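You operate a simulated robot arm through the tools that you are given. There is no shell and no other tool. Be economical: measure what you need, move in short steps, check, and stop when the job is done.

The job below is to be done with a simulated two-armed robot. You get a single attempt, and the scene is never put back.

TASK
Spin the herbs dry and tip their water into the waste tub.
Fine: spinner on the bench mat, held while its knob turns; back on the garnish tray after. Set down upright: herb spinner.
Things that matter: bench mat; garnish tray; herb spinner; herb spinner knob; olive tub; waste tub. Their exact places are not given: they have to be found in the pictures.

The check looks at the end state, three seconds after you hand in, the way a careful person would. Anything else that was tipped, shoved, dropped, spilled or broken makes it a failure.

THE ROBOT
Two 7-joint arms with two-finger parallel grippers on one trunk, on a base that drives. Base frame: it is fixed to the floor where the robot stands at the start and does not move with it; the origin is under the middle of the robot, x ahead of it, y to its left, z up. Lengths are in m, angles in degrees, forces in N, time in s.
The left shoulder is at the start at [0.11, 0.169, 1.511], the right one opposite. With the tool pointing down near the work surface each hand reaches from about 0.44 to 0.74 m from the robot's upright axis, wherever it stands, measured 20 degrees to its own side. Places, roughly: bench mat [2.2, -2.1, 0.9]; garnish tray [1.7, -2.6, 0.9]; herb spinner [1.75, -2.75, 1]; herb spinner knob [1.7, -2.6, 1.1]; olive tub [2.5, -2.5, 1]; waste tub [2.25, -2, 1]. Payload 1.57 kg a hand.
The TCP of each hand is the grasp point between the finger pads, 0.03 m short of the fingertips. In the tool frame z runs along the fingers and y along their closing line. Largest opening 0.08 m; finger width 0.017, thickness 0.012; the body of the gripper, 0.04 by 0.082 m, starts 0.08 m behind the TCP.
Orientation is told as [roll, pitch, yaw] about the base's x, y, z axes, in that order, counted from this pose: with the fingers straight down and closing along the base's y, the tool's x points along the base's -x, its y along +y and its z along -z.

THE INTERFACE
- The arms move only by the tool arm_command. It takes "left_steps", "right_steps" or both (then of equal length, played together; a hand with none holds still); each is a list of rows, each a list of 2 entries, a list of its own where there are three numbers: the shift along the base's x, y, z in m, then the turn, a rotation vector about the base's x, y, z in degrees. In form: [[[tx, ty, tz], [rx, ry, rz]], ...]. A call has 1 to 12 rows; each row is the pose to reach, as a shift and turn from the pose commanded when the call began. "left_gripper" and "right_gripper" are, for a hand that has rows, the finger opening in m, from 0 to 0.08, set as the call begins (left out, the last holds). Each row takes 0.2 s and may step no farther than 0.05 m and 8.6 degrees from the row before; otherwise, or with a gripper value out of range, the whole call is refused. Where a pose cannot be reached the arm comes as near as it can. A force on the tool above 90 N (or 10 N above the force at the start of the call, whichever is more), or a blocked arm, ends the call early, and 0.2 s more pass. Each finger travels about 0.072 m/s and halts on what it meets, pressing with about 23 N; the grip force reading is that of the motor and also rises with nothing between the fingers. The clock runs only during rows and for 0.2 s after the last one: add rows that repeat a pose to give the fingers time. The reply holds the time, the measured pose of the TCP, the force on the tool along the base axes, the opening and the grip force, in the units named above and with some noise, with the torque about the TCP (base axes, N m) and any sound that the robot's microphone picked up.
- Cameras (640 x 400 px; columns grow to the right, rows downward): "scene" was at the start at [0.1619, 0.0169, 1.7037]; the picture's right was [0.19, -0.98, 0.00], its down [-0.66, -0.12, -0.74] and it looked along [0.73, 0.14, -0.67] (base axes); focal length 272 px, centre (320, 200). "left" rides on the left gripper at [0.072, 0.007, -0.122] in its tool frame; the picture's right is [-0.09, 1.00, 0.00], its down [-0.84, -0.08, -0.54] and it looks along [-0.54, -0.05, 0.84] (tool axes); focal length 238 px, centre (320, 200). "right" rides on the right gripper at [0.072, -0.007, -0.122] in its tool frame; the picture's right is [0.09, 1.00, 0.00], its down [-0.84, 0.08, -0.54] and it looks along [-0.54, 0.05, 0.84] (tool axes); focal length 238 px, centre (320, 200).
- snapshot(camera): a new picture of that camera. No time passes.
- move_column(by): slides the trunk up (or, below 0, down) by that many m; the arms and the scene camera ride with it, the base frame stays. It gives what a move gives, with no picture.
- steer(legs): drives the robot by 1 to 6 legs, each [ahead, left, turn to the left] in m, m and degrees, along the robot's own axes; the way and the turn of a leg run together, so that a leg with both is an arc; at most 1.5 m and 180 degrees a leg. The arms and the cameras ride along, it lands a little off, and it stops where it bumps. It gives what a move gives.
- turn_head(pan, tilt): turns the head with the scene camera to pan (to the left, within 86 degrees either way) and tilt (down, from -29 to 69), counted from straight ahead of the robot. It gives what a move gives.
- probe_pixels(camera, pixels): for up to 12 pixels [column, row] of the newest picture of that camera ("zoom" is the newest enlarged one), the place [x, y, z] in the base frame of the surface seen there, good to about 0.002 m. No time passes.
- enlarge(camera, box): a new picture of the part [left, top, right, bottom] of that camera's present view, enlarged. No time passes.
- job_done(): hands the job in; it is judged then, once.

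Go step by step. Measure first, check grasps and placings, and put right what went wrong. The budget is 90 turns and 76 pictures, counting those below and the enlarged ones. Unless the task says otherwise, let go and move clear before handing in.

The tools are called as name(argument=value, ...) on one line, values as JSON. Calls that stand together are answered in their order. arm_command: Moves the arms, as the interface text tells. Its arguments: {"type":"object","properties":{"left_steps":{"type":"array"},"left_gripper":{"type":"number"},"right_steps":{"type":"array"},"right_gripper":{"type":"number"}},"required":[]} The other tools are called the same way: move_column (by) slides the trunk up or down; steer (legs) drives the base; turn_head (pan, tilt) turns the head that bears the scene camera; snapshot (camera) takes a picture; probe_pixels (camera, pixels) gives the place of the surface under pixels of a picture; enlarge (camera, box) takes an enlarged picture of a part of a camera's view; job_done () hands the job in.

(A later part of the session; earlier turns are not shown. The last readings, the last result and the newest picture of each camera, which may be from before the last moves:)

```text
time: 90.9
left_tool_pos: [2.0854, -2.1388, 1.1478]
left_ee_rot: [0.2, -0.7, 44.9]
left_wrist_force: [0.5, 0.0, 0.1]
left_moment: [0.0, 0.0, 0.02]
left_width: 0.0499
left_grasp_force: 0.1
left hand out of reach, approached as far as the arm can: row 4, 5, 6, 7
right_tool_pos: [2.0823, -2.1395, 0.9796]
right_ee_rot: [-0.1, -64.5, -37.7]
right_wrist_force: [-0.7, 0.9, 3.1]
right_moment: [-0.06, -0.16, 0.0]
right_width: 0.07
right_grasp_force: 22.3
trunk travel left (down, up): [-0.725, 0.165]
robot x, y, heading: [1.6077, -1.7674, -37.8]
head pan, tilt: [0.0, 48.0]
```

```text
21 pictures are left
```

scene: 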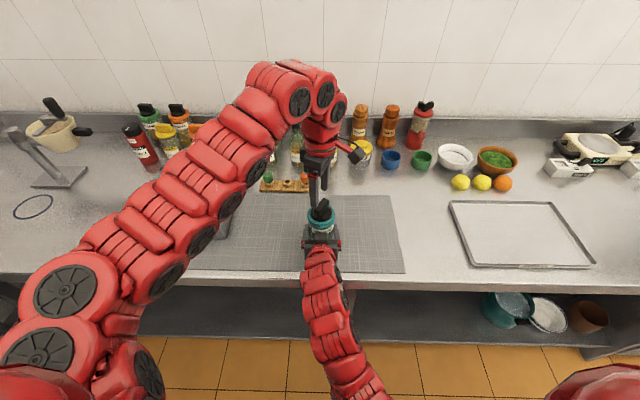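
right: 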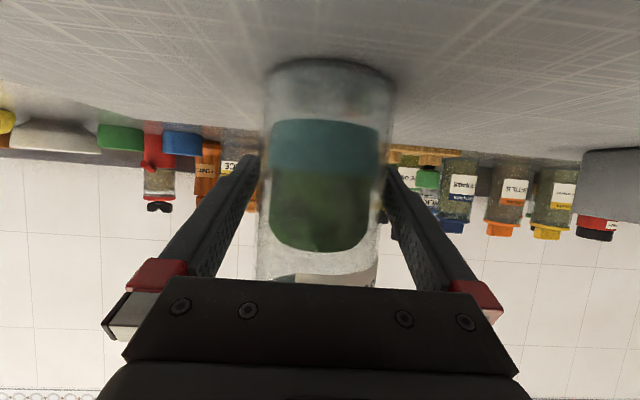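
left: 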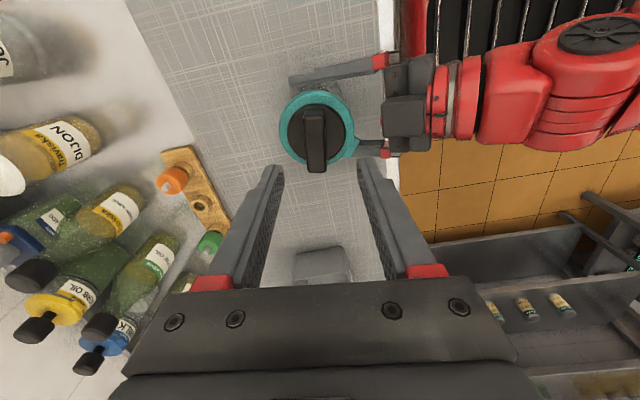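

Aligned. Descend to z 1.083.

arm_command(left_steps=[[[-0.001, 0, -0.03], [0, 0, 0]], [[-0.001, 0, -0.05], [0, 0, 0]], [[-0.001, 0, -0.065], [0, 0, 0]], [[-0.001, 0, -0.065], [0, 0, 0]]])

```text
time: 91.9
left_tool_pos: [2.0831, -2.1391, 1.0977]
left_ee_rot: [0.4, -0.7, 45.2]
left_wrist_force: [0.1, -0.6, -0.7]
left_moment: [-0.01, -0.02, -0.02]
left_width: 0.0499
left_grasp_force: 0.0
left hand out of reach, approached as far as the arm can: row 3, 4
right_tool_pos: [2.0822, -2.1376, 0.9794]
right_ee_rot: [-0.2, -64.5, -37.7]
right_wrist_force: [-0.1, -1.2, 1.2]
right_moment: [-0.15, -0.19, 0.0]
right_width: 0.0697
right_grasp_force: 22.8
trunk travel left (down, up): [-0.725, 0.165]
robot x, y, heading: [1.6044, -1.7659, -37.9]
head pan, tilt: [0.0, 48.0]
```

It stopped at 1.098 (8 mm engagement). I retry the last part once.

arm_command(left_steps=[[[0, 0, -0.005], [0, 0, -4]], [[0, 0, -0.01], [0, 0, -4]], [[0, 0, -0.014], [0, 0, -4]], [[0, 0, -0.014], [0, 0, -4]]])

```text
time: 92.9
left_tool_pos: [2.0851, -2.1378, 1.0929]
left_ee_rot: [0.5, -0.5, 41.3]
left_wrist_force: [-0.4, -0.7, 0.2]
left_moment: [0.0, -0.01, 0.02]
left_width: 0.0501
left_grasp_force: 0.0
left hand out of reach, approached as far as the arm can: row 2, 3, 4
right_tool_pos: [2.082, -2.1382, 0.9795]
right_ee_rot: [-0.1, -64.5, -37.7]
right_wrist_force: [1.3, 0.2, 1.4]
right_moment: [-0.17, -0.18, -0.01]
right_width: 0.0697
right_grasp_force: 22.3
trunk travel left (down, up): [-0.725, 0.165]
robot x, y, heading: [1.6085, -1.7672, -37.5]
head pan, tilt: [0.0, 48.0]
```

13 mm engagement is adequate. I close and turn clockwise 40°, checking position.

arm_command(left_steps=[[[0, 0, 0], [0, 0, 0]], [[0, 0, 0], [0, 0, 0]], [[0, 0, 0], [0, 0, 0]], [[0, 0, 0], [0, 0, -8]], [[0, 0, 0], [0, 0, -16]], [[0, 0, 0], [0, 0, -24]], [[0, 0, 0], [0, 0, -32]], [[0, 0, 0], [0, 0, -40]], [[0, 0, 0], [0, 0, -40]]], left_gripper=0.0)

```text
time: 94.9
left_tool_pos: [2.0972, -2.1399, 1.0942]
left_ee_rot: [0.4, -0.8, 1.8]
left_wrist_force: [5.8, -2.7, 0.8]
left_moment: [-0.1, -0.18, -0.04]
left_width: 0.0
left_grasp_force: 21.4
left hand out of reach, approached as far as the arm can: row 5, 6, 7, 8, 9
right_tool_pos: [2.0809, -2.1377, 0.9805]
right_ee_rot: [-0.2, -64.5, -37.5]
right_wrist_force: [-6.8, 2.4, 0.0]
right_moment: [-0.2, -0.22, 0.04]
right_width: 0.0701
right_grasp_force: 22.8
trunk travel left (down, up): [-0.725, 0.165]
robot x, y, heading: [1.6099, -1.7667, -37.8]
head pan, tilt: [0.0, 48.0]
```

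The hand drifted (posture limit) and slipped off again. I lift it off and look at jar contents and knob.

arm_command(left_steps=[[[0, 0, 0.02], [0, 0, 0]], [[0, 0, 0.05], [0, 0, 0]], [[0.02, 0.04, 0.05], [0, 0, 0]], [[0.04, 0.08, 0.05], [0, 0, 0]], [[0.06, 0.12, 0.05], [0, 0, 0]], [[0.06, 0.12, 0.05], [0, 0, 0]]], left_gripper=0.0)

enlarge(camera="scene", box=[290, 185, 356, 229])

enlarge(camera="right", box=[200, 20, 440, 290])

```text
time: 96.3
left_tool_pos: [2.189, -2.031, 1.1448]
left_ee_rot: [0.0, -0.6, 0.8]
left_wrist_force: [0.2, 0.0, 0.2]
left_moment: [-0.05, 0.04, 0.02]
left_width: 0.0
left_grasp_force: 21.4
left hand out of reach, approached as far as the arm can: row 4, 5, 6
right_tool_pos: [2.0827, -2.138, 0.9812]
right_ee_rot: [-0.8, -64.6, -37.3]
right_wrist_force: [-1.7, -1.5, 8.6]
right_moment: [0.05, 0.49, 0.04]
right_width: 0.07
right_grasp_force: 22.7
trunk travel left (down, up): [-0.725, 0.165]
robot x, y, heading: [1.6102, -1.7685, -37.8]
head pan, tilt: [0.0, 48.0]
```

```text
9.09 times, centred on (323, 207) of scene
```

zoom: 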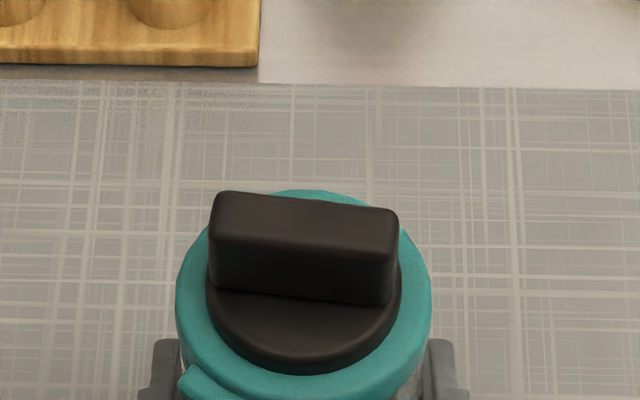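

```text
1.48 times, centred on (320, 155) of right
```

zoom: 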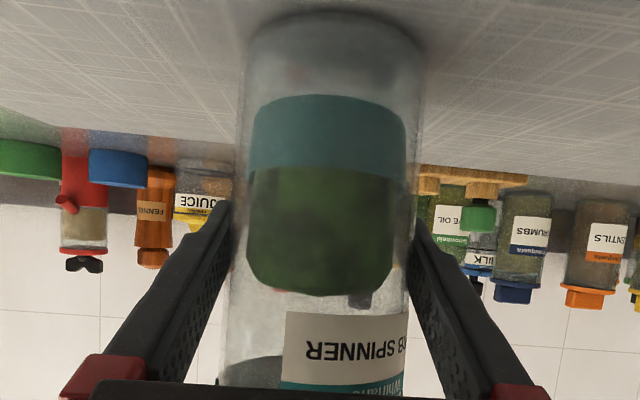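

The contents now show green herbs above separated teal water, so spinning works; I'd like more turns for safety. The left hand is cramped because the jar is too near, so I shift the jar 45 mm away from the robot, let it settle upright, and regrip.

arm_command(right_steps=[[[0, 0, 0.008], [0, 0, 0]], [[0, 0, 0.016], [0, 0, 0]], [[0.018, -0.014, 0.016], [0, 0, 0]], [[0.036, -0.028, 0.016], [0, 0, 0]], [[0.036, -0.028, 0.008], [0, 0, 0]], [[0.036, -0.028, 0.003], [0, 0, 0]], [[0.036, -0.028, 0], [0, 0, 0]], [[0.036, -0.028, 0], [0, 0, 0]]])

arm_command(right_steps=[[[0, 0, 0], [0, 0, 0]], [[0, 0, 0], [0, 0, 0]], [[0, 0, 0], [0, 0, 0]], [[0, 0, 0], [0, 0, 0]]], right_gripper=0.08)

snapshot(camera="scene")

probe_pixels(camera="scene", pixels=[[313, 194], [321, 194], [329, 194], [313, 200], [321, 200], [329, 201], [321, 206], [321, 212]])

```text
time: 98.1
left_tool_pos: [2.1895, -2.0322, 1.1435]
left_ee_rot: [0.1, -0.6, 0.8]
left_wrist_force: [-0.4, -0.7, -1.0]
left_moment: [0.01, 0.01, -0.01]
left_width: 0.0
left_grasp_force: 21.5
right_tool_pos: [2.1184, -2.1673, 0.9808]
right_ee_rot: [-0.1, -64.4, -37.8]
right_wrist_force: [0.0, 0.9, -1.8]
right_moment: [-0.02, 0.1, 0.01]
right_width: 0.0701
right_grasp_force: 23.2
trunk travel left (down, up): [-0.725, 0.165]
robot x, y, heading: [1.6101, -1.7674, -37.6]
head pan, tilt: [0.0, 48.0]
```

```text
time: 99.1
left_tool_pos: [2.1884, -2.0322, 1.147]
left_ee_rot: [0.2, -0.6, 0.8]
left_wrist_force: [-0.1, 0.5, -0.5]
left_moment: [0.03, 0.02, -0.01]
left_width: 0.0
left_grasp_force: 21.5
right_tool_pos: [2.1168, -2.166, 0.9814]
right_ee_rot: [-0.1, -64.5, -37.7]
right_wrist_force: [0.4, 0.0, 0.8]
right_moment: [0.0, 0.01, -0.01]
right_width: 0.08
right_grasp_force: 0.0
trunk travel left (down, up): [-0.725, 0.165]
robot x, y, heading: [1.6061, -1.7613, -37.4]
head pan, tilt: [0.0, 48.0]
```

```text
18 pictures are left
```

scene: 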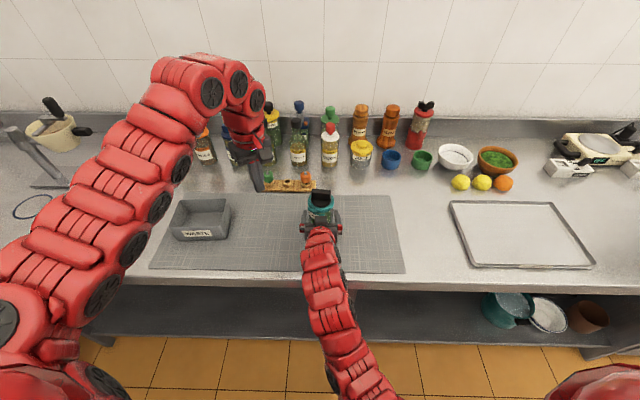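

```text
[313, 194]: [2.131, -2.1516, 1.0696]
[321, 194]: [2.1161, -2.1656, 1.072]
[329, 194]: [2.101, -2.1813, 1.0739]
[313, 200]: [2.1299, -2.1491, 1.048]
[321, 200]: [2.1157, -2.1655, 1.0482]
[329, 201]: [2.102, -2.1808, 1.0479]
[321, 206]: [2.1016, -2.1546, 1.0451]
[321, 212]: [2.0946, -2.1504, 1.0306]
```

Jar settled upright; bar centre ≈(2.122,-2.171) at 47°. I recentre and regrip with the right hand, and bring the open left hand above the bar at yaw +47.

arm_command(right_steps=[[[0.0045, -0.0045, 0], [0, 0, 0]], [[0.0045, -0.0045, 0], [0, 0, 0]]])

arm_command(right_steps=[[[0, 0, 0], [0, 0, 0]], [[0, 0, 0], [0, 0, 0]], [[0, 0, 0], [0, 0, 0]], [[0, 0, 0], [0, 0, 0]], [[0, 0, 0], [0, 0, 0]], [[0, 0, 0], [0, 0, 0]], [[0, 0, 0], [0, 0, 0]]], right_gripper=0.03, left_steps=[[[0, 0, 0], [0, 0, 8]], [[0, 0, 0], [0, 0, 16]], [[-0.016, -0.035, 0], [0, 0, 24]], [[-0.033, -0.07, 0], [0, 0, 32]], [[-0.05, -0.105, 0], [0, 0, 40]], [[-0.066, -0.139, 0], [0, 0, 46]], [[-0.066, -0.139, 0], [0, 0, 46]]], left_gripper=0.05)

snapshot(camera="left")

```text
time: 99.7
left_tool_pos: [2.1875, -2.0331, 1.1456]
left_ee_rot: [0.1, -0.6, 0.8]
left_wrist_force: [0.3, -0.6, 0.5]
left_moment: [-0.03, 0.02, -0.03]
left_width: 0.0
left_grasp_force: 21.6
right_tool_pos: [2.1249, -2.1714, 0.9819]
right_ee_rot: [-0.2, -64.4, -37.7]
right_wrist_force: [-0.5, -0.1, -0.2]
right_moment: [0.0, -0.04, -0.03]
right_width: 0.0801
right_grasp_force: 0.0
trunk travel left (down, up): [-0.725, 0.165]
robot x, y, heading: [1.6032, -1.7632, -37.9]
head pan, tilt: [0.0, 48.0]
```

```text
time: 101.3
left_tool_pos: [2.1226, -2.1703, 1.1447]
left_ee_rot: [0.1, -0.5, 46.9]
left_wrist_force: [0.2, 0.5, 0.4]
left_moment: [-0.01, -0.03, -0.04]
left_width: 0.0499
left_grasp_force: 0.0
right_tool_pos: [2.1238, -2.1703, 0.9816]
right_ee_rot: [-0.3, -64.5, -37.6]
right_wrist_force: [0.2, -0.5, -0.1]
right_moment: [0.04, -0.07, -0.02]
right_width: 0.0698
right_grasp_force: 22.6
trunk travel left (down, up): [-0.725, 0.165]
robot x, y, heading: [1.6055, -1.7649, -37.6]
head pan, tilt: [0.0, 48.0]
```

```text
17 pictures are left
```

left: 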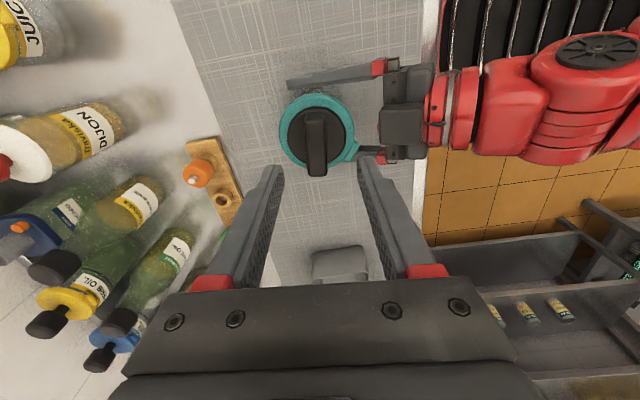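

No reach complaint this time; bar aligned at column 317. I descend.

arm_command(left_steps=[[[0, 0, -0.03], [0, 0, 0]], [[0, 0, -0.05], [0, 0, 0]], [[0, 0, -0.061], [0, 0, 0]], [[0, 0, -0.061], [0, 0, 0]]])

```text
time: 102.3
left_tool_pos: [2.1226, -2.1686, 1.0811]
left_ee_rot: [0.2, -0.7, 46.8]
left_wrist_force: [0.9, -0.5, -0.1]
left_moment: [-0.02, -0.01, 0.01]
left_width: 0.0502
left_grasp_force: 0.1
right_tool_pos: [2.1247, -2.1715, 0.982]
right_ee_rot: [-0.4, -64.5, -37.8]
right_wrist_force: [0.1, -0.1, 0.1]
right_moment: [0.04, -0.02, -0.03]
right_width: 0.07
right_grasp_force: 23.4
trunk travel left (down, up): [-0.725, 0.165]
robot x, y, heading: [1.6031, -1.766, -37.7]
head pan, tilt: [0.0, 48.0]
```

Full depth reached now. Close and turn clockwise 48°.

arm_command(left_steps=[[[0, 0, 0], [0, 0, 0]], [[0, 0, 0], [0, 0, 0]], [[0, 0, 0], [0, 0, 0]], [[0, 0, 0], [0, 0, -8]], [[0, 0, 0], [0, 0, -16]], [[0, 0, 0], [0, 0, -24]], [[0, 0, 0], [0, 0, -32]], [[0, 0, 0], [0, 0, -40]], [[0, 0, 0], [0, 0, -48]], [[0, 0, 0], [0, 0, -48]]], left_gripper=0.0)

```text
time: 104.5
left_tool_pos: [2.1215, -2.1692, 1.0826]
left_ee_rot: [0.3, -0.6, -1.3]
left_wrist_force: [0.4, -1.7, -0.2]
left_moment: [-0.61, -0.08, 0.77]
left_width: 0.0255
left_grasp_force: 23.2
right_tool_pos: [2.1238, -2.1707, 0.9813]
right_ee_rot: [-0.1, -64.4, -37.6]
right_wrist_force: [-0.3, -0.1, 2.0]
right_moment: [0.49, 0.23, -0.71]
right_width: 0.0703
right_grasp_force: 23.3
trunk travel left (down, up): [-0.725, 0.165]
robot x, y, heading: [1.6027, -1.7644, -37.6]
head pan, tilt: [0.0, 48.0]
```

A pure torque of 0.77 N·m with 25 mm width: the knob is at a clockwise end stop, so it has been turned its full range. I relax the twist, open, and lift the left hand clear.

arm_command(left_steps=[[[0, 0, 0], [0, 0, 6]], [[0, 0, 0], [0, 0, 12]], [[0, 0, 0], [0, 0, 12]]])

arm_command(left_steps=[[[0, 0, 0], [0, 0, 0]], [[0, 0, 0], [0, 0, 0]], [[0, 0, 0], [0, 0, 0]], [[0, 0, 0.03], [0, 0, 0]], [[0, 0, 0.06], [0, 0, 0]], [[0.02, 0.035, 0.06], [0, 0, 0]], [[0.04, 0.07, 0.06], [0, 0, 0]], [[0.06, 0.105, 0.06], [0, 0, 0]], [[0.06, 0.105, 0.06], [0, 0, 0]]], left_gripper=0.06)

enlarge(camera="scene", box=[285, 170, 360, 220])

enlarge(camera="right", box=[200, 20, 440, 290])

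```text
time: 105.3
left_tool_pos: [2.1219, -2.1703, 1.0826]
left_ee_rot: [0.3, -0.6, 10.9]
left_wrist_force: [-1.9, 2.2, -0.2]
left_moment: [-0.37, 0.03, 0.39]
left_width: 0.0205
left_grasp_force: 23.0
right_tool_pos: [2.1223, -2.1715, 0.981]
right_ee_rot: [-0.1, -64.4, -37.6]
right_wrist_force: [2.4, -3.2, 0.8]
right_moment: [0.71, 0.26, -0.35]
right_width: 0.0704
right_grasp_force: 22.9
trunk travel left (down, up): [-0.725, 0.165]
robot x, y, heading: [1.6022, -1.7655, -37.6]
head pan, tilt: [0.0, 48.0]
```

```text
time: 107.3
left_tool_pos: [2.1816, -2.0652, 1.1446]
left_ee_rot: [0.1, -0.7, 10.8]
left_wrist_force: [0.2, -1.4, 0.6]
left_moment: [0.0, -0.03, 0.0]
left_width: 0.0599
left_grasp_force: 0.0
right_tool_pos: [2.1237, -2.1727, 0.9825]
right_ee_rot: [0.1, -64.4, -37.8]
right_wrist_force: [1.0, 0.3, -0.3]
right_moment: [0.08, -0.04, -0.01]
right_width: 0.0702
right_grasp_force: 22.7
trunk travel left (down, up): [-0.725, 0.165]
robot x, y, heading: [1.6086, -1.7629, -37.8]
head pan, tilt: [0.0, 48.0]
```

```text
8.00 times, centred on (322, 195) of scene
```

zoom: 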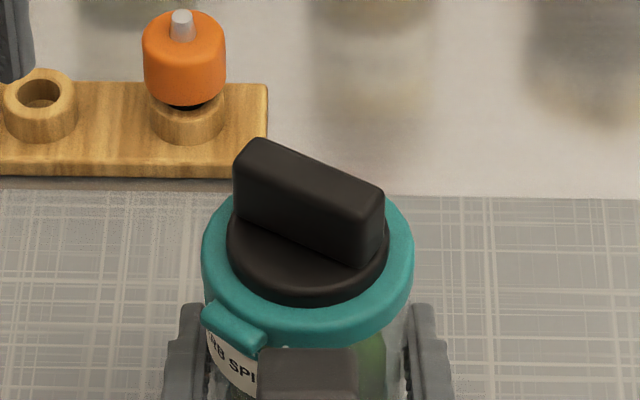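

```text
1.48 times, centred on (320, 155) of right
```

zoom: 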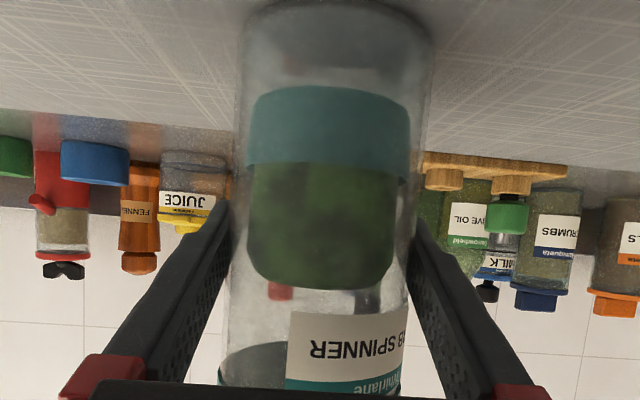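

The knob moved further to its stop and the water ring is clearly separated below the herbs. Next: lift the jar, pull the left hand back out of the way, and measure the waste tub.

arm_command(right_steps=[[[0, 0, 0.02], [0, 0, 0]], [[0, 0, 0.05], [0, 0, 0]], [[0, 0, 0.08], [0, 0, 0]], [[0, 0, 0.11], [0, 0, 0]], [[0, 0, 0.14], [0, 0, 0]], [[0, 0, 0.14], [0, 0, 0]], [[0, 0, 0.14], [0, 0, 0]], [[0, 0, 0.14], [0, 0, 0]], [[0, 0, 0.14], [0, 0, 0]]], left_steps=[[[0.003, 0.043, 0], [0, 0, -6]], [[0.006, 0.086, 0], [0, 0, -12]], [[0.009, 0.129, 0], [0, 0, -18]], [[0.012, 0.172, 0], [0, 0, -24]], [[0.015, 0.215, 0], [0, 0, -30]], [[0.018, 0.258, 0], [0, 0, -36]], [[0.021, 0.3, 0], [0, 0, -42]], [[0.025, 0.342, 0], [0, 0, -48]], [[0.025, 0.342, 0], [0, 0, -48]]])

turn_head(pan=15, tilt=48)

snapshot(camera="scene")

```text
time: 109.3
left_tool_pos: [2.3067, -1.7439, 1.1478]
left_ee_rot: [0.1, -0.6, -37.2]
left_wrist_force: [-0.8, 0.7, 0.5]
left_moment: [0.02, 0.04, -0.04]
left_width: 0.0601
left_grasp_force: 0.2
left hand out of reach, approached as far as the arm can: row 1, 2, 3, 4, 5, 6, 7, 8, 9
right_tool_pos: [2.1225, -2.1746, 1.1204]
right_ee_rot: [-0.2, -64.5, -37.8]
right_wrist_force: [0.0, 0.1, -3.4]
right_moment: [0.0, -0.01, 0.02]
right_width: 0.0702
right_grasp_force: 23.1
trunk travel left (down, up): [-0.725, 0.165]
robot x, y, heading: [1.6075, -1.7679, -38.0]
head pan, tilt: [0.0, 48.0]
```

```text
time: 110.0
left_tool_pos: [2.3094, -1.7436, 1.1474]
left_ee_rot: [0.1, -0.5, -37.2]
left_wrist_force: [-1.6, -0.6, 0.1]
left_moment: [0.0, -0.02, -0.01]
left_width: 0.0601
left_grasp_force: 0.1
right_tool_pos: [2.1237, -2.1732, 1.1211]
right_ee_rot: [-0.2, -64.4, -37.7]
right_wrist_force: [0.0, 0.1, -4.3]
right_moment: [0.0, 0.02, 0.03]
right_width: 0.0702
right_grasp_force: 22.8
trunk travel left (down, up): [-0.725, 0.165]
robot x, y, heading: [1.6083, -1.7653, -37.8]
head pan, tilt: [15.0, 48.0]
```

```text
14 pictures are left
```

scene: 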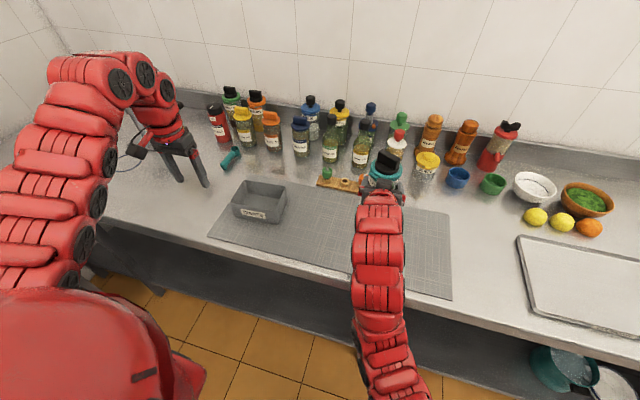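

The waste tub is clearly seen at (260,202). I probe its rim and floor.

probe_pixels(camera="scene", pixels=[[246, 181], [285, 187], [234, 202], [276, 212], [240, 190], [282, 200], [258, 195], [265, 184], [255, 208], [255, 216]])

enlarge(camera="scene", box=[210, 160, 310, 230])

```text
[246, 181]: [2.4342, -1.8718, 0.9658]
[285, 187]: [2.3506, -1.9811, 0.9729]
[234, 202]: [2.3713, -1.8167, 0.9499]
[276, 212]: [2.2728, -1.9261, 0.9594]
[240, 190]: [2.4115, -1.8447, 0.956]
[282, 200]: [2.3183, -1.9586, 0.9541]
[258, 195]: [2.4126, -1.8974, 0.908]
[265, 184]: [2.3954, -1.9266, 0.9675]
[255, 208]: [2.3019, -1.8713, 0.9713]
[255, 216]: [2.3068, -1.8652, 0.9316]
```

```text
5.71 times, centred on (260, 195) of scene
```

zoom: 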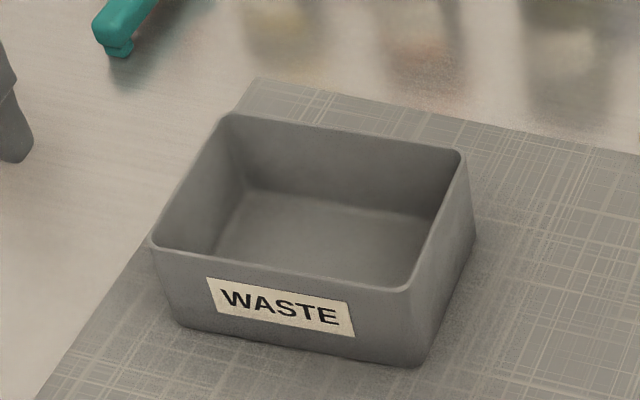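

Tub rim centre ≈(2.353,-1.899), rim z 0.973, ~0.137×0.096 m. I drive left 0.22 m, and then fine-position the jar with the arm at its tipping place.

steer(legs=[[0.01, 0.22, 0]])

turn_head(pan=5, tilt=48)

snapshot(camera="scene")

```text
time: 111.8
left_tool_pos: [2.4531, -1.5737, 1.147]
left_ee_rot: [0.1, -0.6, -37.3]
left_wrist_force: [-0.4, -0.5, 0.4]
left_moment: [0.01, 0.01, -0.03]
left_width: 0.0599
left_grasp_force: 0.1
right_tool_pos: [2.2672, -2.0055, 1.1197]
right_ee_rot: [-0.1, -64.4, -37.7]
right_wrist_force: [0.5, 0.8, -3.0]
right_moment: [0.01, 0.01, -0.03]
right_width: 0.0703
right_grasp_force: 23.3
trunk travel left (down, up): [-0.725, 0.165]
robot x, y, heading: [1.7514, -1.5944, -38.1]
head pan, tilt: [15.0, 48.0]
```

```text
time: 112.5
left_tool_pos: [2.4541, -1.5734, 1.1482]
left_ee_rot: [-0.1, -0.6, -37.3]
left_wrist_force: [0.2, 0.2, 0.5]
left_moment: [0.0, 0.02, 0.02]
left_width: 0.0602
left_grasp_force: 0.1
right_tool_pos: [2.267, -2.004, 1.1208]
right_ee_rot: [-0.2, -64.4, -37.8]
right_wrist_force: [-0.1, 0.2, -3.0]
right_moment: [-0.01, 0.02, -0.01]
right_width: 0.0701
right_grasp_force: 22.9
trunk travel left (down, up): [-0.725, 0.165]
robot x, y, heading: [1.7502, -1.5958, -38.0]
head pan, tilt: [5.0, 48.0]
```

```text
12 pictures are left
```

scene: 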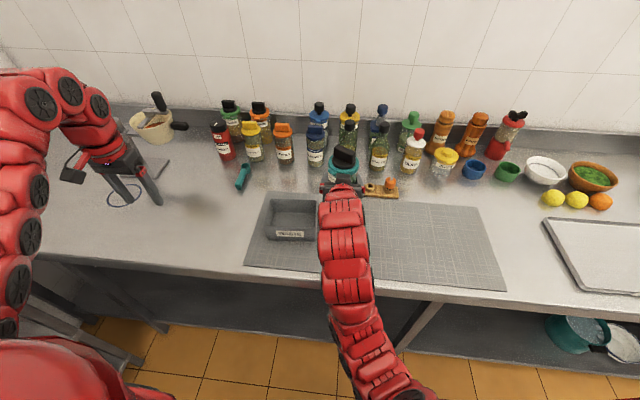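

Left hand is clear of the grinder. I place the jar at (2.319,-1.9425) and begin rolling it left 40° to check reach.

arm_command(right_steps=[[[0.02, 0.024, 0], [0, 0, 0]], [[0.04, 0.048, 0], [0, 0, 0]], [[0.052, 0.0615, 0], [0, 0, 0]], [[0.052, 0.0615, 0], [-6.3, 4.9, 0]], [[0.052, 0.0615, 0], [-12.6, 9.8, 0]], [[0.052, 0.0615, 0], [-18.9, 14.7, 0]], [[0.052, 0.0615, 0], [-25.2, 19.6, 0]], [[0.052, 0.0615, 0], [-31.6, 24.5, 0]], [[0.052, 0.0615, 0], [-31.6, 24.5, 0]]])

snapshot(camera="scene")

```text
time: 114.5
left_tool_pos: [2.4538, -1.5755, 1.1478]
left_ee_rot: [0.1, -0.6, -37.3]
left_wrist_force: [0.3, 0.3, 0.3]
left_moment: [0.0, 0.01, 0.0]
left_width: 0.0601
left_grasp_force: 0.0
right_tool_pos: [2.3194, -1.943, 1.1204]
right_ee_rot: [-63.0, -43.8, 15.6]
right_wrist_force: [-0.1, 0.8, -3.7]
right_moment: [0.0, 0.01, 0.04]
right_width: 0.0701
right_grasp_force: 23.6
trunk travel left (down, up): [-0.725, 0.165]
robot x, y, heading: [1.7485, -1.5959, -38.0]
head pan, tilt: [5.0, 48.0]
```

```text
11 pictures are left
```

scene: 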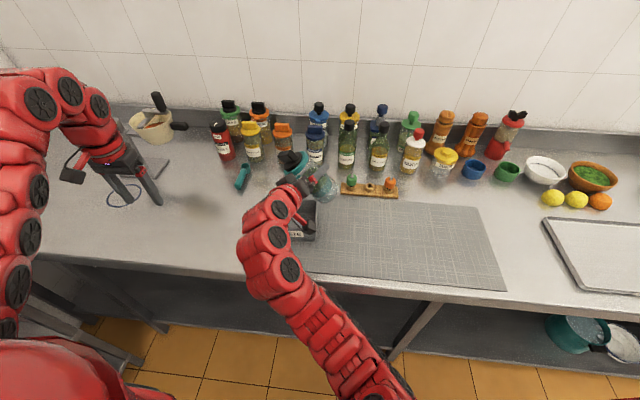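

The 40° roll went without reach trouble. I continue to ~88°.

arm_command(right_steps=[[[0, 0, 0], [-6.3, 4.9, 0]], [[0, 0, 0], [-12.6, 9.8, 0]], [[0, 0, 0], [-18.9, 14.7, 0]], [[0, 0, 0], [-25.2, 19.6, 0]], [[0, 0, 0], [-31.6, 24.5, 0]], [[0, 0, 0], [-37.9, 29.4, 0]], [[0, 0, 0], [-37.9, 29.4, 0]]])

enlarge(camera="scene", box=[220, 120, 380, 260])

```text
time: 116.1
left_tool_pos: [2.4532, -1.5747, 1.1482]
left_ee_rot: [0.2, -0.6, -37.3]
left_wrist_force: [0.1, -0.1, 0.7]
left_moment: [0.0, 0.02, 0.01]
left_width: 0.0601
left_grasp_force: 0.1
right_tool_pos: [2.32, -1.9438, 1.12]
right_ee_rot: [-89.3, -1.8, 26.7]
right_wrist_force: [-0.2, -0.2, -3.5]
right_moment: [-0.02, -0.01, -0.02]
right_width: 0.0699
right_grasp_force: 23.4
trunk travel left (down, up): [-0.725, 0.165]
robot x, y, heading: [1.7514, -1.599, -38.1]
head pan, tilt: [5.0, 48.0]
```

```text
2.86 times, centred on (300, 190) of scene
```

zoom: 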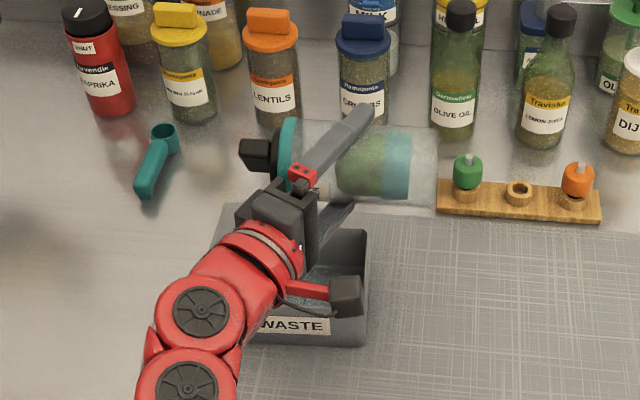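

The jar lies horizontal over the tub, water still inside. I lower it 3 cm and roll on to ~128°, then hold.

arm_command(right_steps=[[[0, 0, -0.015], [-6.3, 4.9, 0]], [[0, 0, -0.025], [-12.6, 9.8, 0]], [[0, 0, -0.025], [-18.9, 14.7, 0]], [[0, 0, -0.025], [-25.2, 19.6, 0]], [[0, 0, -0.025], [-31.6, 24.5, 0]], [[0, 0, -0.025], [-31.6, 24.5, 0]], [[0, 0, -0.025], [-31.6, 24.5, 0]], [[0, 0, -0.025], [-31.6, 24.5, 0]], [[0, 0, -0.025], [-31.6, 24.5, 0]], [[0, 0, -0.025], [-31.6, 24.5, 0]]])

enlarge(camera="scene", box=[220, 120, 380, 260])

```text
time: 118.3
left_tool_pos: [2.4547, -1.5746, 1.1475]
left_ee_rot: [0.1, -0.7, -37.4]
left_wrist_force: [-1.3, 0.1, 0.0]
left_moment: [0.01, 0.0, 0.0]
left_width: 0.06
left_grasp_force: 0.2
right_tool_pos: [2.3191, -1.9434, 1.0958]
right_ee_rot: [-108.7, 33.7, 21.0]
right_wrist_force: [-0.5, -0.5, -3.3]
right_moment: [-0.03, 0.0, 0.03]
right_width: 0.0703
right_grasp_force: 23.2
trunk travel left (down, up): [-0.725, 0.165]
robot x, y, heading: [1.7511, -1.5955, -37.8]
head pan, tilt: [5.0, 48.0]
```

```text
2.86 times, centred on (300, 190) of scene
```

zoom: 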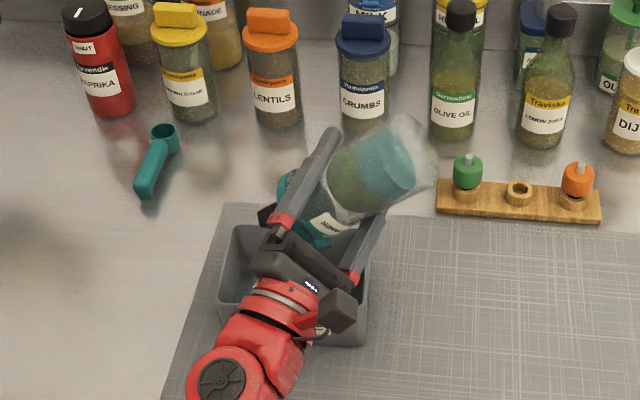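

No visible change yet. I roll further to ~150°, shifting 2.5 cm left to stay centred over the tub, and wait.

arm_command(right_steps=[[[0.008, 0.01, 0.005], [-5.8, 4.5, 0]], [[0.0153, 0.0198, 0.008], [-11.6, 9, 0]], [[0.0153, 0.0198, 0.008], [-17.4, 13.5, 0]], [[0.0153, 0.0198, 0.008], [-17.4, 13.5, 0]], [[0.0153, 0.0198, 0.008], [-17.4, 13.5, 0]], [[0.0153, 0.0198, 0.008], [-17.4, 13.5, 0]], [[0.0153, 0.0198, 0.008], [-17.4, 13.5, 0]], [[0.0153, 0.0198, 0.008], [-17.4, 13.5, 0]], [[0.0153, 0.0198, 0.008], [-17.4, 13.5, 0]], [[0.0153, 0.0198, 0.008], [-17.4, 13.5, 0]], [[0.0153, 0.0198, 0.008], [-17.4, 13.5, 0]], [[0.0153, 0.0198, 0.008], [-17.4, 13.5, 0]]])

enlarge(camera="scene", box=[220, 120, 380, 260])

```text
time: 120.9
left_tool_pos: [2.4538, -1.5744, 1.1479]
left_ee_rot: [0.1, -0.6, -37.3]
left_wrist_force: [-0.4, -0.7, 0.4]
left_moment: [-0.03, 0.02, 0.01]
left_width: 0.0601
left_grasp_force: 0.0
right_tool_pos: [2.334, -1.9234, 1.104]
right_ee_rot: [-126.8, 51.4, 8.7]
right_wrist_force: [1.0, -0.4, -3.4]
right_moment: [0.02, 0.01, 0.01]
right_width: 0.0698
right_grasp_force: 22.8
trunk travel left (down, up): [-0.725, 0.165]
robot x, y, heading: [1.7505, -1.5918, -37.5]
head pan, tilt: [5.0, 48.0]
```

```text
2.86 times, centred on (300, 190) of scene
```

zoom: 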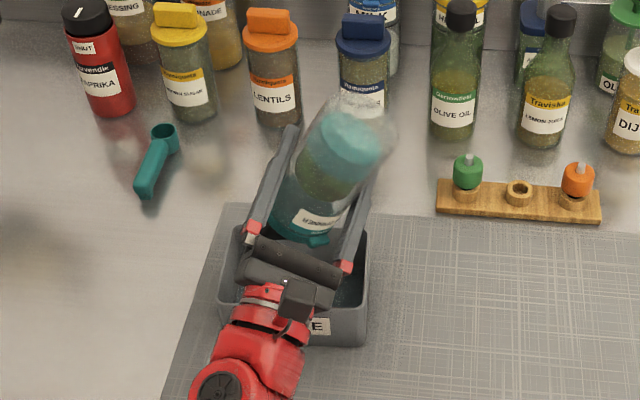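

At the tub's inside near (350,288) there looks to be bluish liquid. I zoom on that.

enlarge(camera="scene", box=[268, 170, 332, 215])

```text
8.89 times, centred on (300, 192) of scene
```

zoom: 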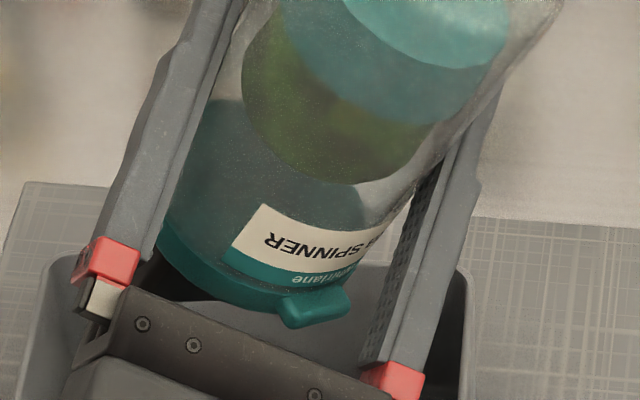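

Now I see: the water has pooled inside against the lid (dark part, level line at (200,110)–(360,190)), and the spout tab at (315,305) isn't at the low side. I turn fully upside down, centred over the tub, so the spout is covered.

arm_command(right_steps=[[[0.006, 0.008, 0], [-5.9, 4.6, 0]], [[0.012, 0.016, 0], [-11.8, 9.2, 0]], [[0.019, 0.024, 0], [-17.7, 13.8, 0]], [[0.019, 0.024, 0], [-23.7, 18.4, 0]], [[0.019, 0.024, 0], [-23.7, 18.4, 0]], [[0.019, 0.024, 0], [-23.7, 18.4, 0]], [[0.019, 0.024, 0], [-23.7, 18.4, 0]], [[0.019, 0.024, 0], [-23.7, 18.4, 0]], [[0.019, 0.024, 0], [-23.7, 18.4, 0]], [[0.019, 0.024, 0], [-23.7, 18.4, 0]], [[0.019, 0.024, 0], [-23.7, 18.4, 0]], [[0.019, 0.024, 0], [-23.7, 18.4, 0]]])

enlarge(camera="scene", box=[260, 150, 340, 220])

```text
time: 123.5
left_tool_pos: [2.4543, -1.5743, 1.1477]
left_ee_rot: [0.0, -0.6, -37.4]
left_wrist_force: [-0.1, 0.7, 0.6]
left_moment: [0.03, 0.0, 0.02]
left_width: 0.0599
left_grasp_force: 0.2
right_tool_pos: [2.3531, -1.899, 1.1047]
right_ee_rot: [179.9, 64.6, -37.7]
right_wrist_force: [-0.2, 0.3, -4.1]
right_moment: [0.01, -0.04, -0.01]
right_width: 0.07
right_grasp_force: 22.4
trunk travel left (down, up): [-0.725, 0.165]
robot x, y, heading: [1.7515, -1.5931, -37.7]
head pan, tilt: [5.0, 48.0]
```

```text
5.71 times, centred on (300, 185) of scene
```

zoom: 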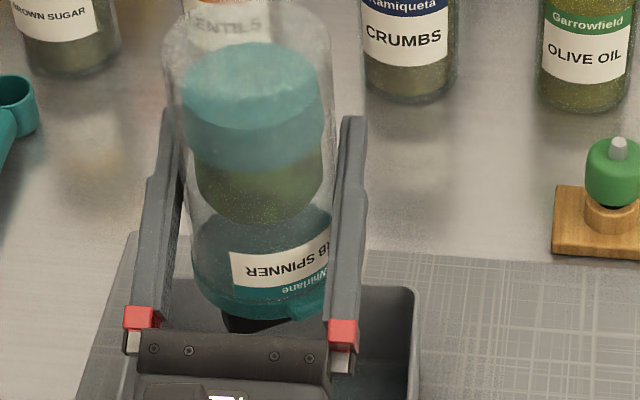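

Fully inverted; the tub's inside at (380,360) looks bluish, while some water is still at the lid. I hold several more seconds and look again.

arm_command(right_steps=[[[0, 0, 0], [0, 0, 0]], [[0, 0, 0], [0, 0, 0]], [[0, 0, 0], [0, 0, 0]], [[0, 0, 0], [0, 0, 0]], [[0, 0, 0], [0, 0, 0]], [[0, 0, 0], [0, 0, 0]], [[0, 0, 0], [0, 0, 0]], [[0, 0, 0], [0, 0, 0]], [[0, 0, 0], [0, 0, 0]], [[0, 0, 0], [0, 0, 0]], [[0, 0, 0], [0, 0, 0]], [[0, 0, 0], [0, 0, 0]]])

arm_command(right_steps=[[[0, 0, 0], [0, 0, 0]], [[0, 0, 0], [0, 0, 0]], [[0, 0, 0], [0, 0, 0]], [[0, 0, 0], [0, 0, 0]], [[0, 0, 0], [0, 0, 0]], [[0, 0, 0], [0, 0, 0]], [[0, 0, 0], [0, 0, 0]], [[0, 0, 0], [0, 0, 0]], [[0, 0, 0], [0, 0, 0]], [[0, 0, 0], [0, 0, 0]], [[0, 0, 0], [0, 0, 0]], [[0, 0, 0], [0, 0, 0]]])

enlarge(camera="scene", box=[260, 150, 340, 220])

```text
time: 126.1
left_tool_pos: [2.4531, -1.5749, 1.148]
left_ee_rot: [0.1, -0.5, -37.3]
left_wrist_force: [0.7, -0.4, 0.0]
left_moment: [-0.01, -0.01, 0.0]
left_width: 0.06
left_grasp_force: 0.1
right_tool_pos: [2.354, -1.8989, 1.1031]
right_ee_rot: [180.0, 64.5, -37.7]
right_wrist_force: [-1.4, -0.8, -3.3]
right_moment: [0.01, 0.0, 0.03]
right_width: 0.0701
right_grasp_force: 23.3
trunk travel left (down, up): [-0.725, 0.165]
robot x, y, heading: [1.7501, -1.5948, -37.8]
head pan, tilt: [5.0, 48.0]
```

```text
time: 128.7
left_tool_pos: [2.4535, -1.5729, 1.1482]
left_ee_rot: [0.1, -0.6, -37.3]
left_wrist_force: [0.3, -0.2, 0.0]
left_moment: [0.02, 0.0, 0.0]
left_width: 0.06
left_grasp_force: 0.1
right_tool_pos: [2.3533, -1.8994, 1.1041]
right_ee_rot: [179.9, 64.4, -37.7]
right_wrist_force: [-0.2, -0.1, -3.5]
right_moment: [0.0, -0.01, 0.01]
right_width: 0.0698
right_grasp_force: 22.6
trunk travel left (down, up): [-0.725, 0.165]
robot x, y, heading: [1.7521, -1.5973, -38.0]
head pan, tilt: [5.0, 48.0]
```

```text
5.71 times, centred on (300, 185) of scene
```

zoom: 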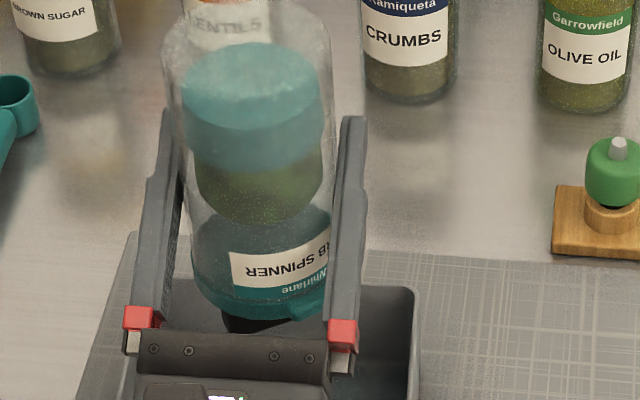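

No further change; I probe the bluish surface in the tub (earlier bare floor was z≈0.908).

probe_pixels(camera="zoom", pixels=[[370, 350], [385, 365], [395, 385], [375, 390], [390, 345], [270, 225], [215, 260]])

```text
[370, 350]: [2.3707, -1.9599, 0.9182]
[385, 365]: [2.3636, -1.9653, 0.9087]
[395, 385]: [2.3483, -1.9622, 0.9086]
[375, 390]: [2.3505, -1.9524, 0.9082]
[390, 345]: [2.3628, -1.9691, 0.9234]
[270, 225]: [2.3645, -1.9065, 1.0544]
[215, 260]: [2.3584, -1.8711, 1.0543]
```

Floor level unchanged within noise, but its colour is clearly bluish; nothing more comes out. I roll the jar back upright over the tub, in two calls.

arm_command(right_steps=[[[0, 0, 0.005], [6.5, -5.05, 0]], [[-0.004, -0.005, 0.01], [13, -10.1, 0]], [[-0.008, -0.01, 0.016], [19.5, -15.15, 0]], [[-0.012, -0.015, 0.016], [26, -20.2, 0]], [[-0.016, -0.02, 0.016], [32.5, -25.2, 0]], [[-0.02, -0.025, 0.016], [39, -30.3, 0]], [[-0.024, -0.03, 0.016], [45.5, -35.3, 0]], [[-0.028, -0.036, 0.016], [52, -40.4, 0]], [[-0.031, -0.04, 0.016], [58.5, -45.4, 0]], [[-0.034, -0.0435, 0.016], [65, -50.5, 0]], [[-0.034, -0.0435, 0.016], [71.1, -55.2, 0]], [[-0.034, -0.0435, 0.016], [71.1, -55.2, 0]]])

arm_command(right_steps=[[[0, 0, 0], [6.5, -5.05, 0]], [[0, 0, 0], [13, -10.1, 0]], [[0, 0, 0], [19.5, -15.15, 0]], [[0, 0, 0], [26, -20.2, 0]], [[0, 0, 0], [32.5, -25.2, 0]], [[0, 0, 0], [39, -30.3, 0]], [[0, 0, 0], [45.5, -35.3, 0]], [[0, 0, 0], [52, -40.4, 0]], [[0, 0, 0], [58.5, -45.4, 0]], [[0, 0, 0], [65, -50.5, 0]], [[0, 0, 0], [71.1, -55.2, 0]], [[0, 0, 0], [71.1, -55.2, 0]]])

```text
time: 131.3
left_tool_pos: [2.4546, -1.5752, 1.1485]
left_ee_rot: [0.1, -0.6, -37.2]
left_wrist_force: [0.4, 0.3, -0.2]
left_moment: [-0.02, -0.01, 0.03]
left_width: 0.0598
left_grasp_force: 0.0
right_tool_pos: [2.3206, -1.9418, 1.1186]
right_ee_rot: [-90.1, -0.1, 26.7]
right_wrist_force: [-0.8, -0.1, -3.2]
right_moment: [-0.02, -0.02, 0.01]
right_width: 0.0701
right_grasp_force: 23.2
trunk travel left (down, up): [-0.725, 0.165]
robot x, y, heading: [1.7511, -1.5982, -38.1]
head pan, tilt: [5.0, 48.0]
```

```text
time: 133.9
left_tool_pos: [2.4536, -1.575, 1.1474]
left_ee_rot: [0.1, -0.5, -37.3]
left_wrist_force: [0.1, 0.5, 0.0]
left_moment: [-0.06, 0.0, 0.03]
left_width: 0.0599
left_grasp_force: 0.0
right_tool_pos: [2.3201, -1.9427, 1.1194]
right_ee_rot: [0.2, -64.5, -38.2]
right_wrist_force: [-0.1, -0.3, -2.7]
right_moment: [0.01, -0.02, 0.0]
right_width: 0.07
right_grasp_force: 22.9
trunk travel left (down, up): [-0.725, 0.165]
robot x, y, heading: [1.7493, -1.5971, -37.6]
head pan, tilt: [5.0, 48.0]
```

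Upright again. I move the jar aside to the right and look at the tub.

arm_command(right_steps=[[[-0.024, -0.031, 0], [0, 0, 0]], [[-0.048, -0.062, 0], [0, 0, 0]], [[-0.06, -0.078, 0], [0, 0, 0]], [[-0.06, -0.078, 0], [0, 0, 0]]])

enlarge(camera="scene", box=[240, 130, 370, 250])

probe_pixels(camera="zoom", pixels=[[120, 215], [160, 235], [200, 255], [240, 230]])

```text
time: 134.9
left_tool_pos: [2.4535, -1.5738, 1.1467]
left_ee_rot: [0.1, -0.5, -37.2]
left_wrist_force: [0.2, 0.0, 0.3]
left_moment: [0.0, 0.02, 0.03]
left_width: 0.0599
left_grasp_force: 0.0
right_tool_pos: [2.2592, -2.0212, 1.1196]
right_ee_rot: [-0.1, -64.4, -37.9]
right_wrist_force: [0.2, 0.3, -2.9]
right_moment: [0.01, 0.02, 0.02]
right_width: 0.0702
right_grasp_force: 23.1
trunk travel left (down, up): [-0.725, 0.165]
robot x, y, heading: [1.7492, -1.5967, -37.6]
head pan, tilt: [5.0, 48.0]
```

```text
3.33 times, centred on (305, 190) of scene
```

zoom: 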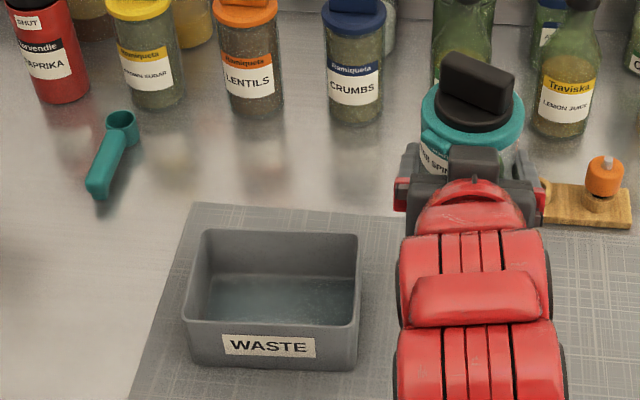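

```text
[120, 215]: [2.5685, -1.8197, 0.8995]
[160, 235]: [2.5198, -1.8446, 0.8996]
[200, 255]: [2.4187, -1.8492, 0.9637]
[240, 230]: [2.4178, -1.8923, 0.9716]
```

The tub now holds bluish water and the mat is clean. I carry the jar back by driving right 0.80 m.

steer(legs=[[-0.02, -0.8, 0]])

turn_head(pan=-3, tilt=48)

snapshot(camera="scene")

```text
time: 139.2
left_tool_pos: [1.9389, -2.2063, 1.148]
left_ee_rot: [0.1, -0.6, -39.0]
left_wrist_force: [0.0, 0.5, 0.4]
left_moment: [0.02, 0.0, -0.01]
left_width: 0.0599
left_grasp_force: 0.0
right_tool_pos: [1.7321, -2.646, 1.1182]
right_ee_rot: [0.0, -64.4, -39.6]
right_wrist_force: [0.2, -0.1, -4.3]
right_moment: [-0.01, 0.01, 0.0]
right_width: 0.0702
right_grasp_force: 23.1
trunk travel left (down, up): [-0.725, 0.165]
robot x, y, heading: [1.2384, -2.2081, -39.6]
head pan, tilt: [5.0, 48.0]
```

```text
time: 139.9
left_tool_pos: [1.9396, -2.2055, 1.1472]
left_ee_rot: [0.1, -0.7, -38.9]
left_wrist_force: [-0.4, -0.2, 0.0]
left_moment: [-0.01, 0.0, -0.01]
left_width: 0.06
left_grasp_force: 0.0
right_tool_pos: [1.7313, -2.6463, 1.1174]
right_ee_rot: [0.0, -64.4, -39.5]
right_wrist_force: [1.3, 0.2, -3.4]
right_moment: [0.0, 0.01, 0.02]
right_width: 0.0701
right_grasp_force: 23.1
trunk travel left (down, up): [-0.725, 0.165]
robot x, y, heading: [1.2354, -2.212, -39.3]
head pan, tilt: [-3.0, 48.0]
```

```text
3 pictures are left
```

scene: 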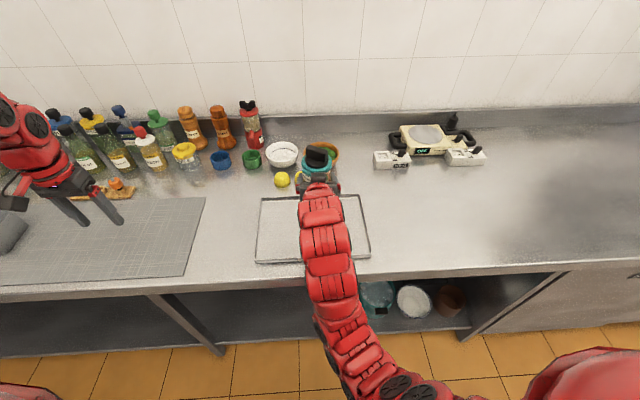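

Jar is above the tray. I shift (0.016,0.009) to the original spot and lower, ending slowly.

arm_command(right_steps=[[[0.016, 0.009, 0], [0, 0, 0]], [[0.016, 0.009, -0.03], [0, 0, 0]], [[0.016, 0.009, -0.06], [0, 0, 0]], [[0.016, 0.009, -0.09], [0, 0, 0]], [[0.016, 0.009, -0.11], [0, 0, 0]], [[0.016, 0.009, -0.122], [0, 0, 0]], [[0.016, 0.009, -0.129], [0, 0, 0]], [[0.016, 0.009, -0.133], [0, 0, 0]], [[0.016, 0.009, -0.133], [0, 0, 0]]])

```text
time: 141.9
left_tool_pos: [1.9382, -2.2059, 1.1473]
left_ee_rot: [0.1, -0.5, -38.9]
left_wrist_force: [-0.3, -0.1, 0.0]
left_moment: [0.01, 0.0, -0.02]
left_width: 0.0599
left_grasp_force: 0.0
right_tool_pos: [1.7476, -2.6376, 0.9834]
right_ee_rot: [0.0, -64.4, -39.6]
right_wrist_force: [0.0, -0.5, -3.8]
right_moment: [0.02, 0.0, 0.0]
right_width: 0.0699
right_grasp_force: 23.0
trunk travel left (down, up): [-0.725, 0.165]
robot x, y, heading: [1.2357, -2.2116, -39.4]
head pan, tilt: [-3.0, 48.0]
```

Still hanging at z 0.983; I go down in 1 mm steps until the tray carries it.

arm_command(right_steps=[[[0, 0, -0.001], [0, 0, 0]], [[0, 0, -0.002], [0, 0, 0]], [[0, 0, -0.003], [0, 0, 0]], [[0, 0, -0.003], [0, 0, 0]]])

```text
time: 142.9
left_tool_pos: [1.9378, -2.2057, 1.148]
left_ee_rot: [0.0, -0.6, -39.0]
left_wrist_force: [-0.1, 1.1, 0.2]
left_moment: [0.0, 0.04, -0.02]
left_width: 0.06
left_grasp_force: 0.1
right_tool_pos: [1.7485, -2.6388, 0.9826]
right_ee_rot: [0.0, -64.3, -39.5]
right_wrist_force: [0.1, -0.1, -3.4]
right_moment: [-0.04, -0.02, -0.02]
right_width: 0.07
right_grasp_force: 22.7
trunk travel left (down, up): [-0.725, 0.165]
robot x, y, heading: [1.2326, -2.2105, -39.5]
head pan, tilt: [-3.0, 48.0]
```

arm_command(right_steps=[[[0, 0, -0.001], [0, 0, 0]], [[0, 0, -0.002], [0, 0, 0]], [[0, 0, -0.003], [0, 0, 0]], [[0, 0, -0.003], [0, 0, 0]]])

```text
time: 143.9
left_tool_pos: [1.9369, -2.2043, 1.1485]
left_ee_rot: [0.0, -0.7, -38.9]
left_wrist_force: [-0.4, 1.0, 0.2]
left_moment: [0.02, 0.01, -0.01]
left_width: 0.0597
left_grasp_force: 0.0
right_tool_pos: [1.7478, -2.6368, 0.9824]
right_ee_rot: [0.0, -64.8, -39.7]
right_wrist_force: [5.0, -2.6, 15.4]
right_moment: [0.22, 0.11, -0.05]
right_width: 0.0703
right_grasp_force: 23.9
trunk travel left (down, up): [-0.725, 0.165]
robot x, y, heading: [1.234, -2.2098, -39.7]
head pan, tilt: [-3.0, 48.0]
```

The tray carries it now (15 N upward). I ease up 1 mm and open.

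arm_command(right_steps=[[[0, 0, 0.001], [0, 0, 0]], [[0, 0, 0.001], [0, 0, 0]], [[0, 0, 0.001], [0, 0, 0]], [[0, 0, 0.001], [0, 0, 0]], [[0, 0, 0.001], [0, 0, 0]]], right_gripper=0.08)

snapshot(camera="right")

probe_pixels(camera="right", pixels=[[290, 180], [322, 180], [350, 180], [322, 130], [318, 230]])

```text
time: 145.1
left_tool_pos: [1.938, -2.2056, 1.1478]
left_ee_rot: [0.1, -0.6, -38.9]
left_wrist_force: [0.8, -0.7, 0.2]
left_moment: [0.03, -0.02, -0.02]
left_width: 0.0602
left_grasp_force: 0.1
right_tool_pos: [1.747, -2.6368, 0.9801]
right_ee_rot: [0.1, -64.3, -39.6]
right_wrist_force: [-0.7, 0.3, 0.0]
right_moment: [0.01, 0.04, -0.03]
right_width: 0.0799
right_grasp_force: 0.0
trunk travel left (down, up): [-0.725, 0.165]
robot x, y, heading: [1.2318, -2.2051, -39.4]
head pan, tilt: [-3.0, 48.0]
```

```text
2 pictures are left
```

right: 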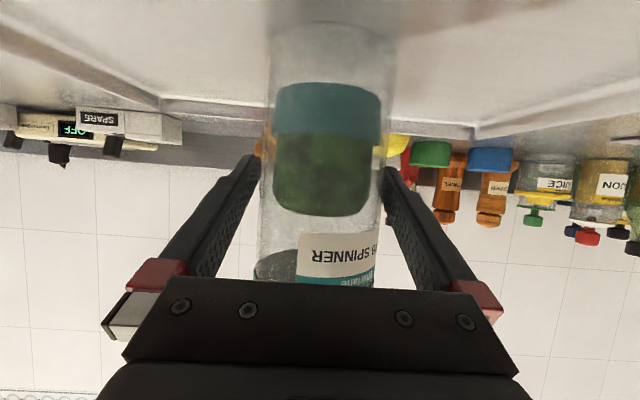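

```text
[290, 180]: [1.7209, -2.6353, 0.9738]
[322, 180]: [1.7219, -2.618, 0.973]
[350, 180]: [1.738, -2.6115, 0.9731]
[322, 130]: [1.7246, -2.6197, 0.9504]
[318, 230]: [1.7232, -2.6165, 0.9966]
```

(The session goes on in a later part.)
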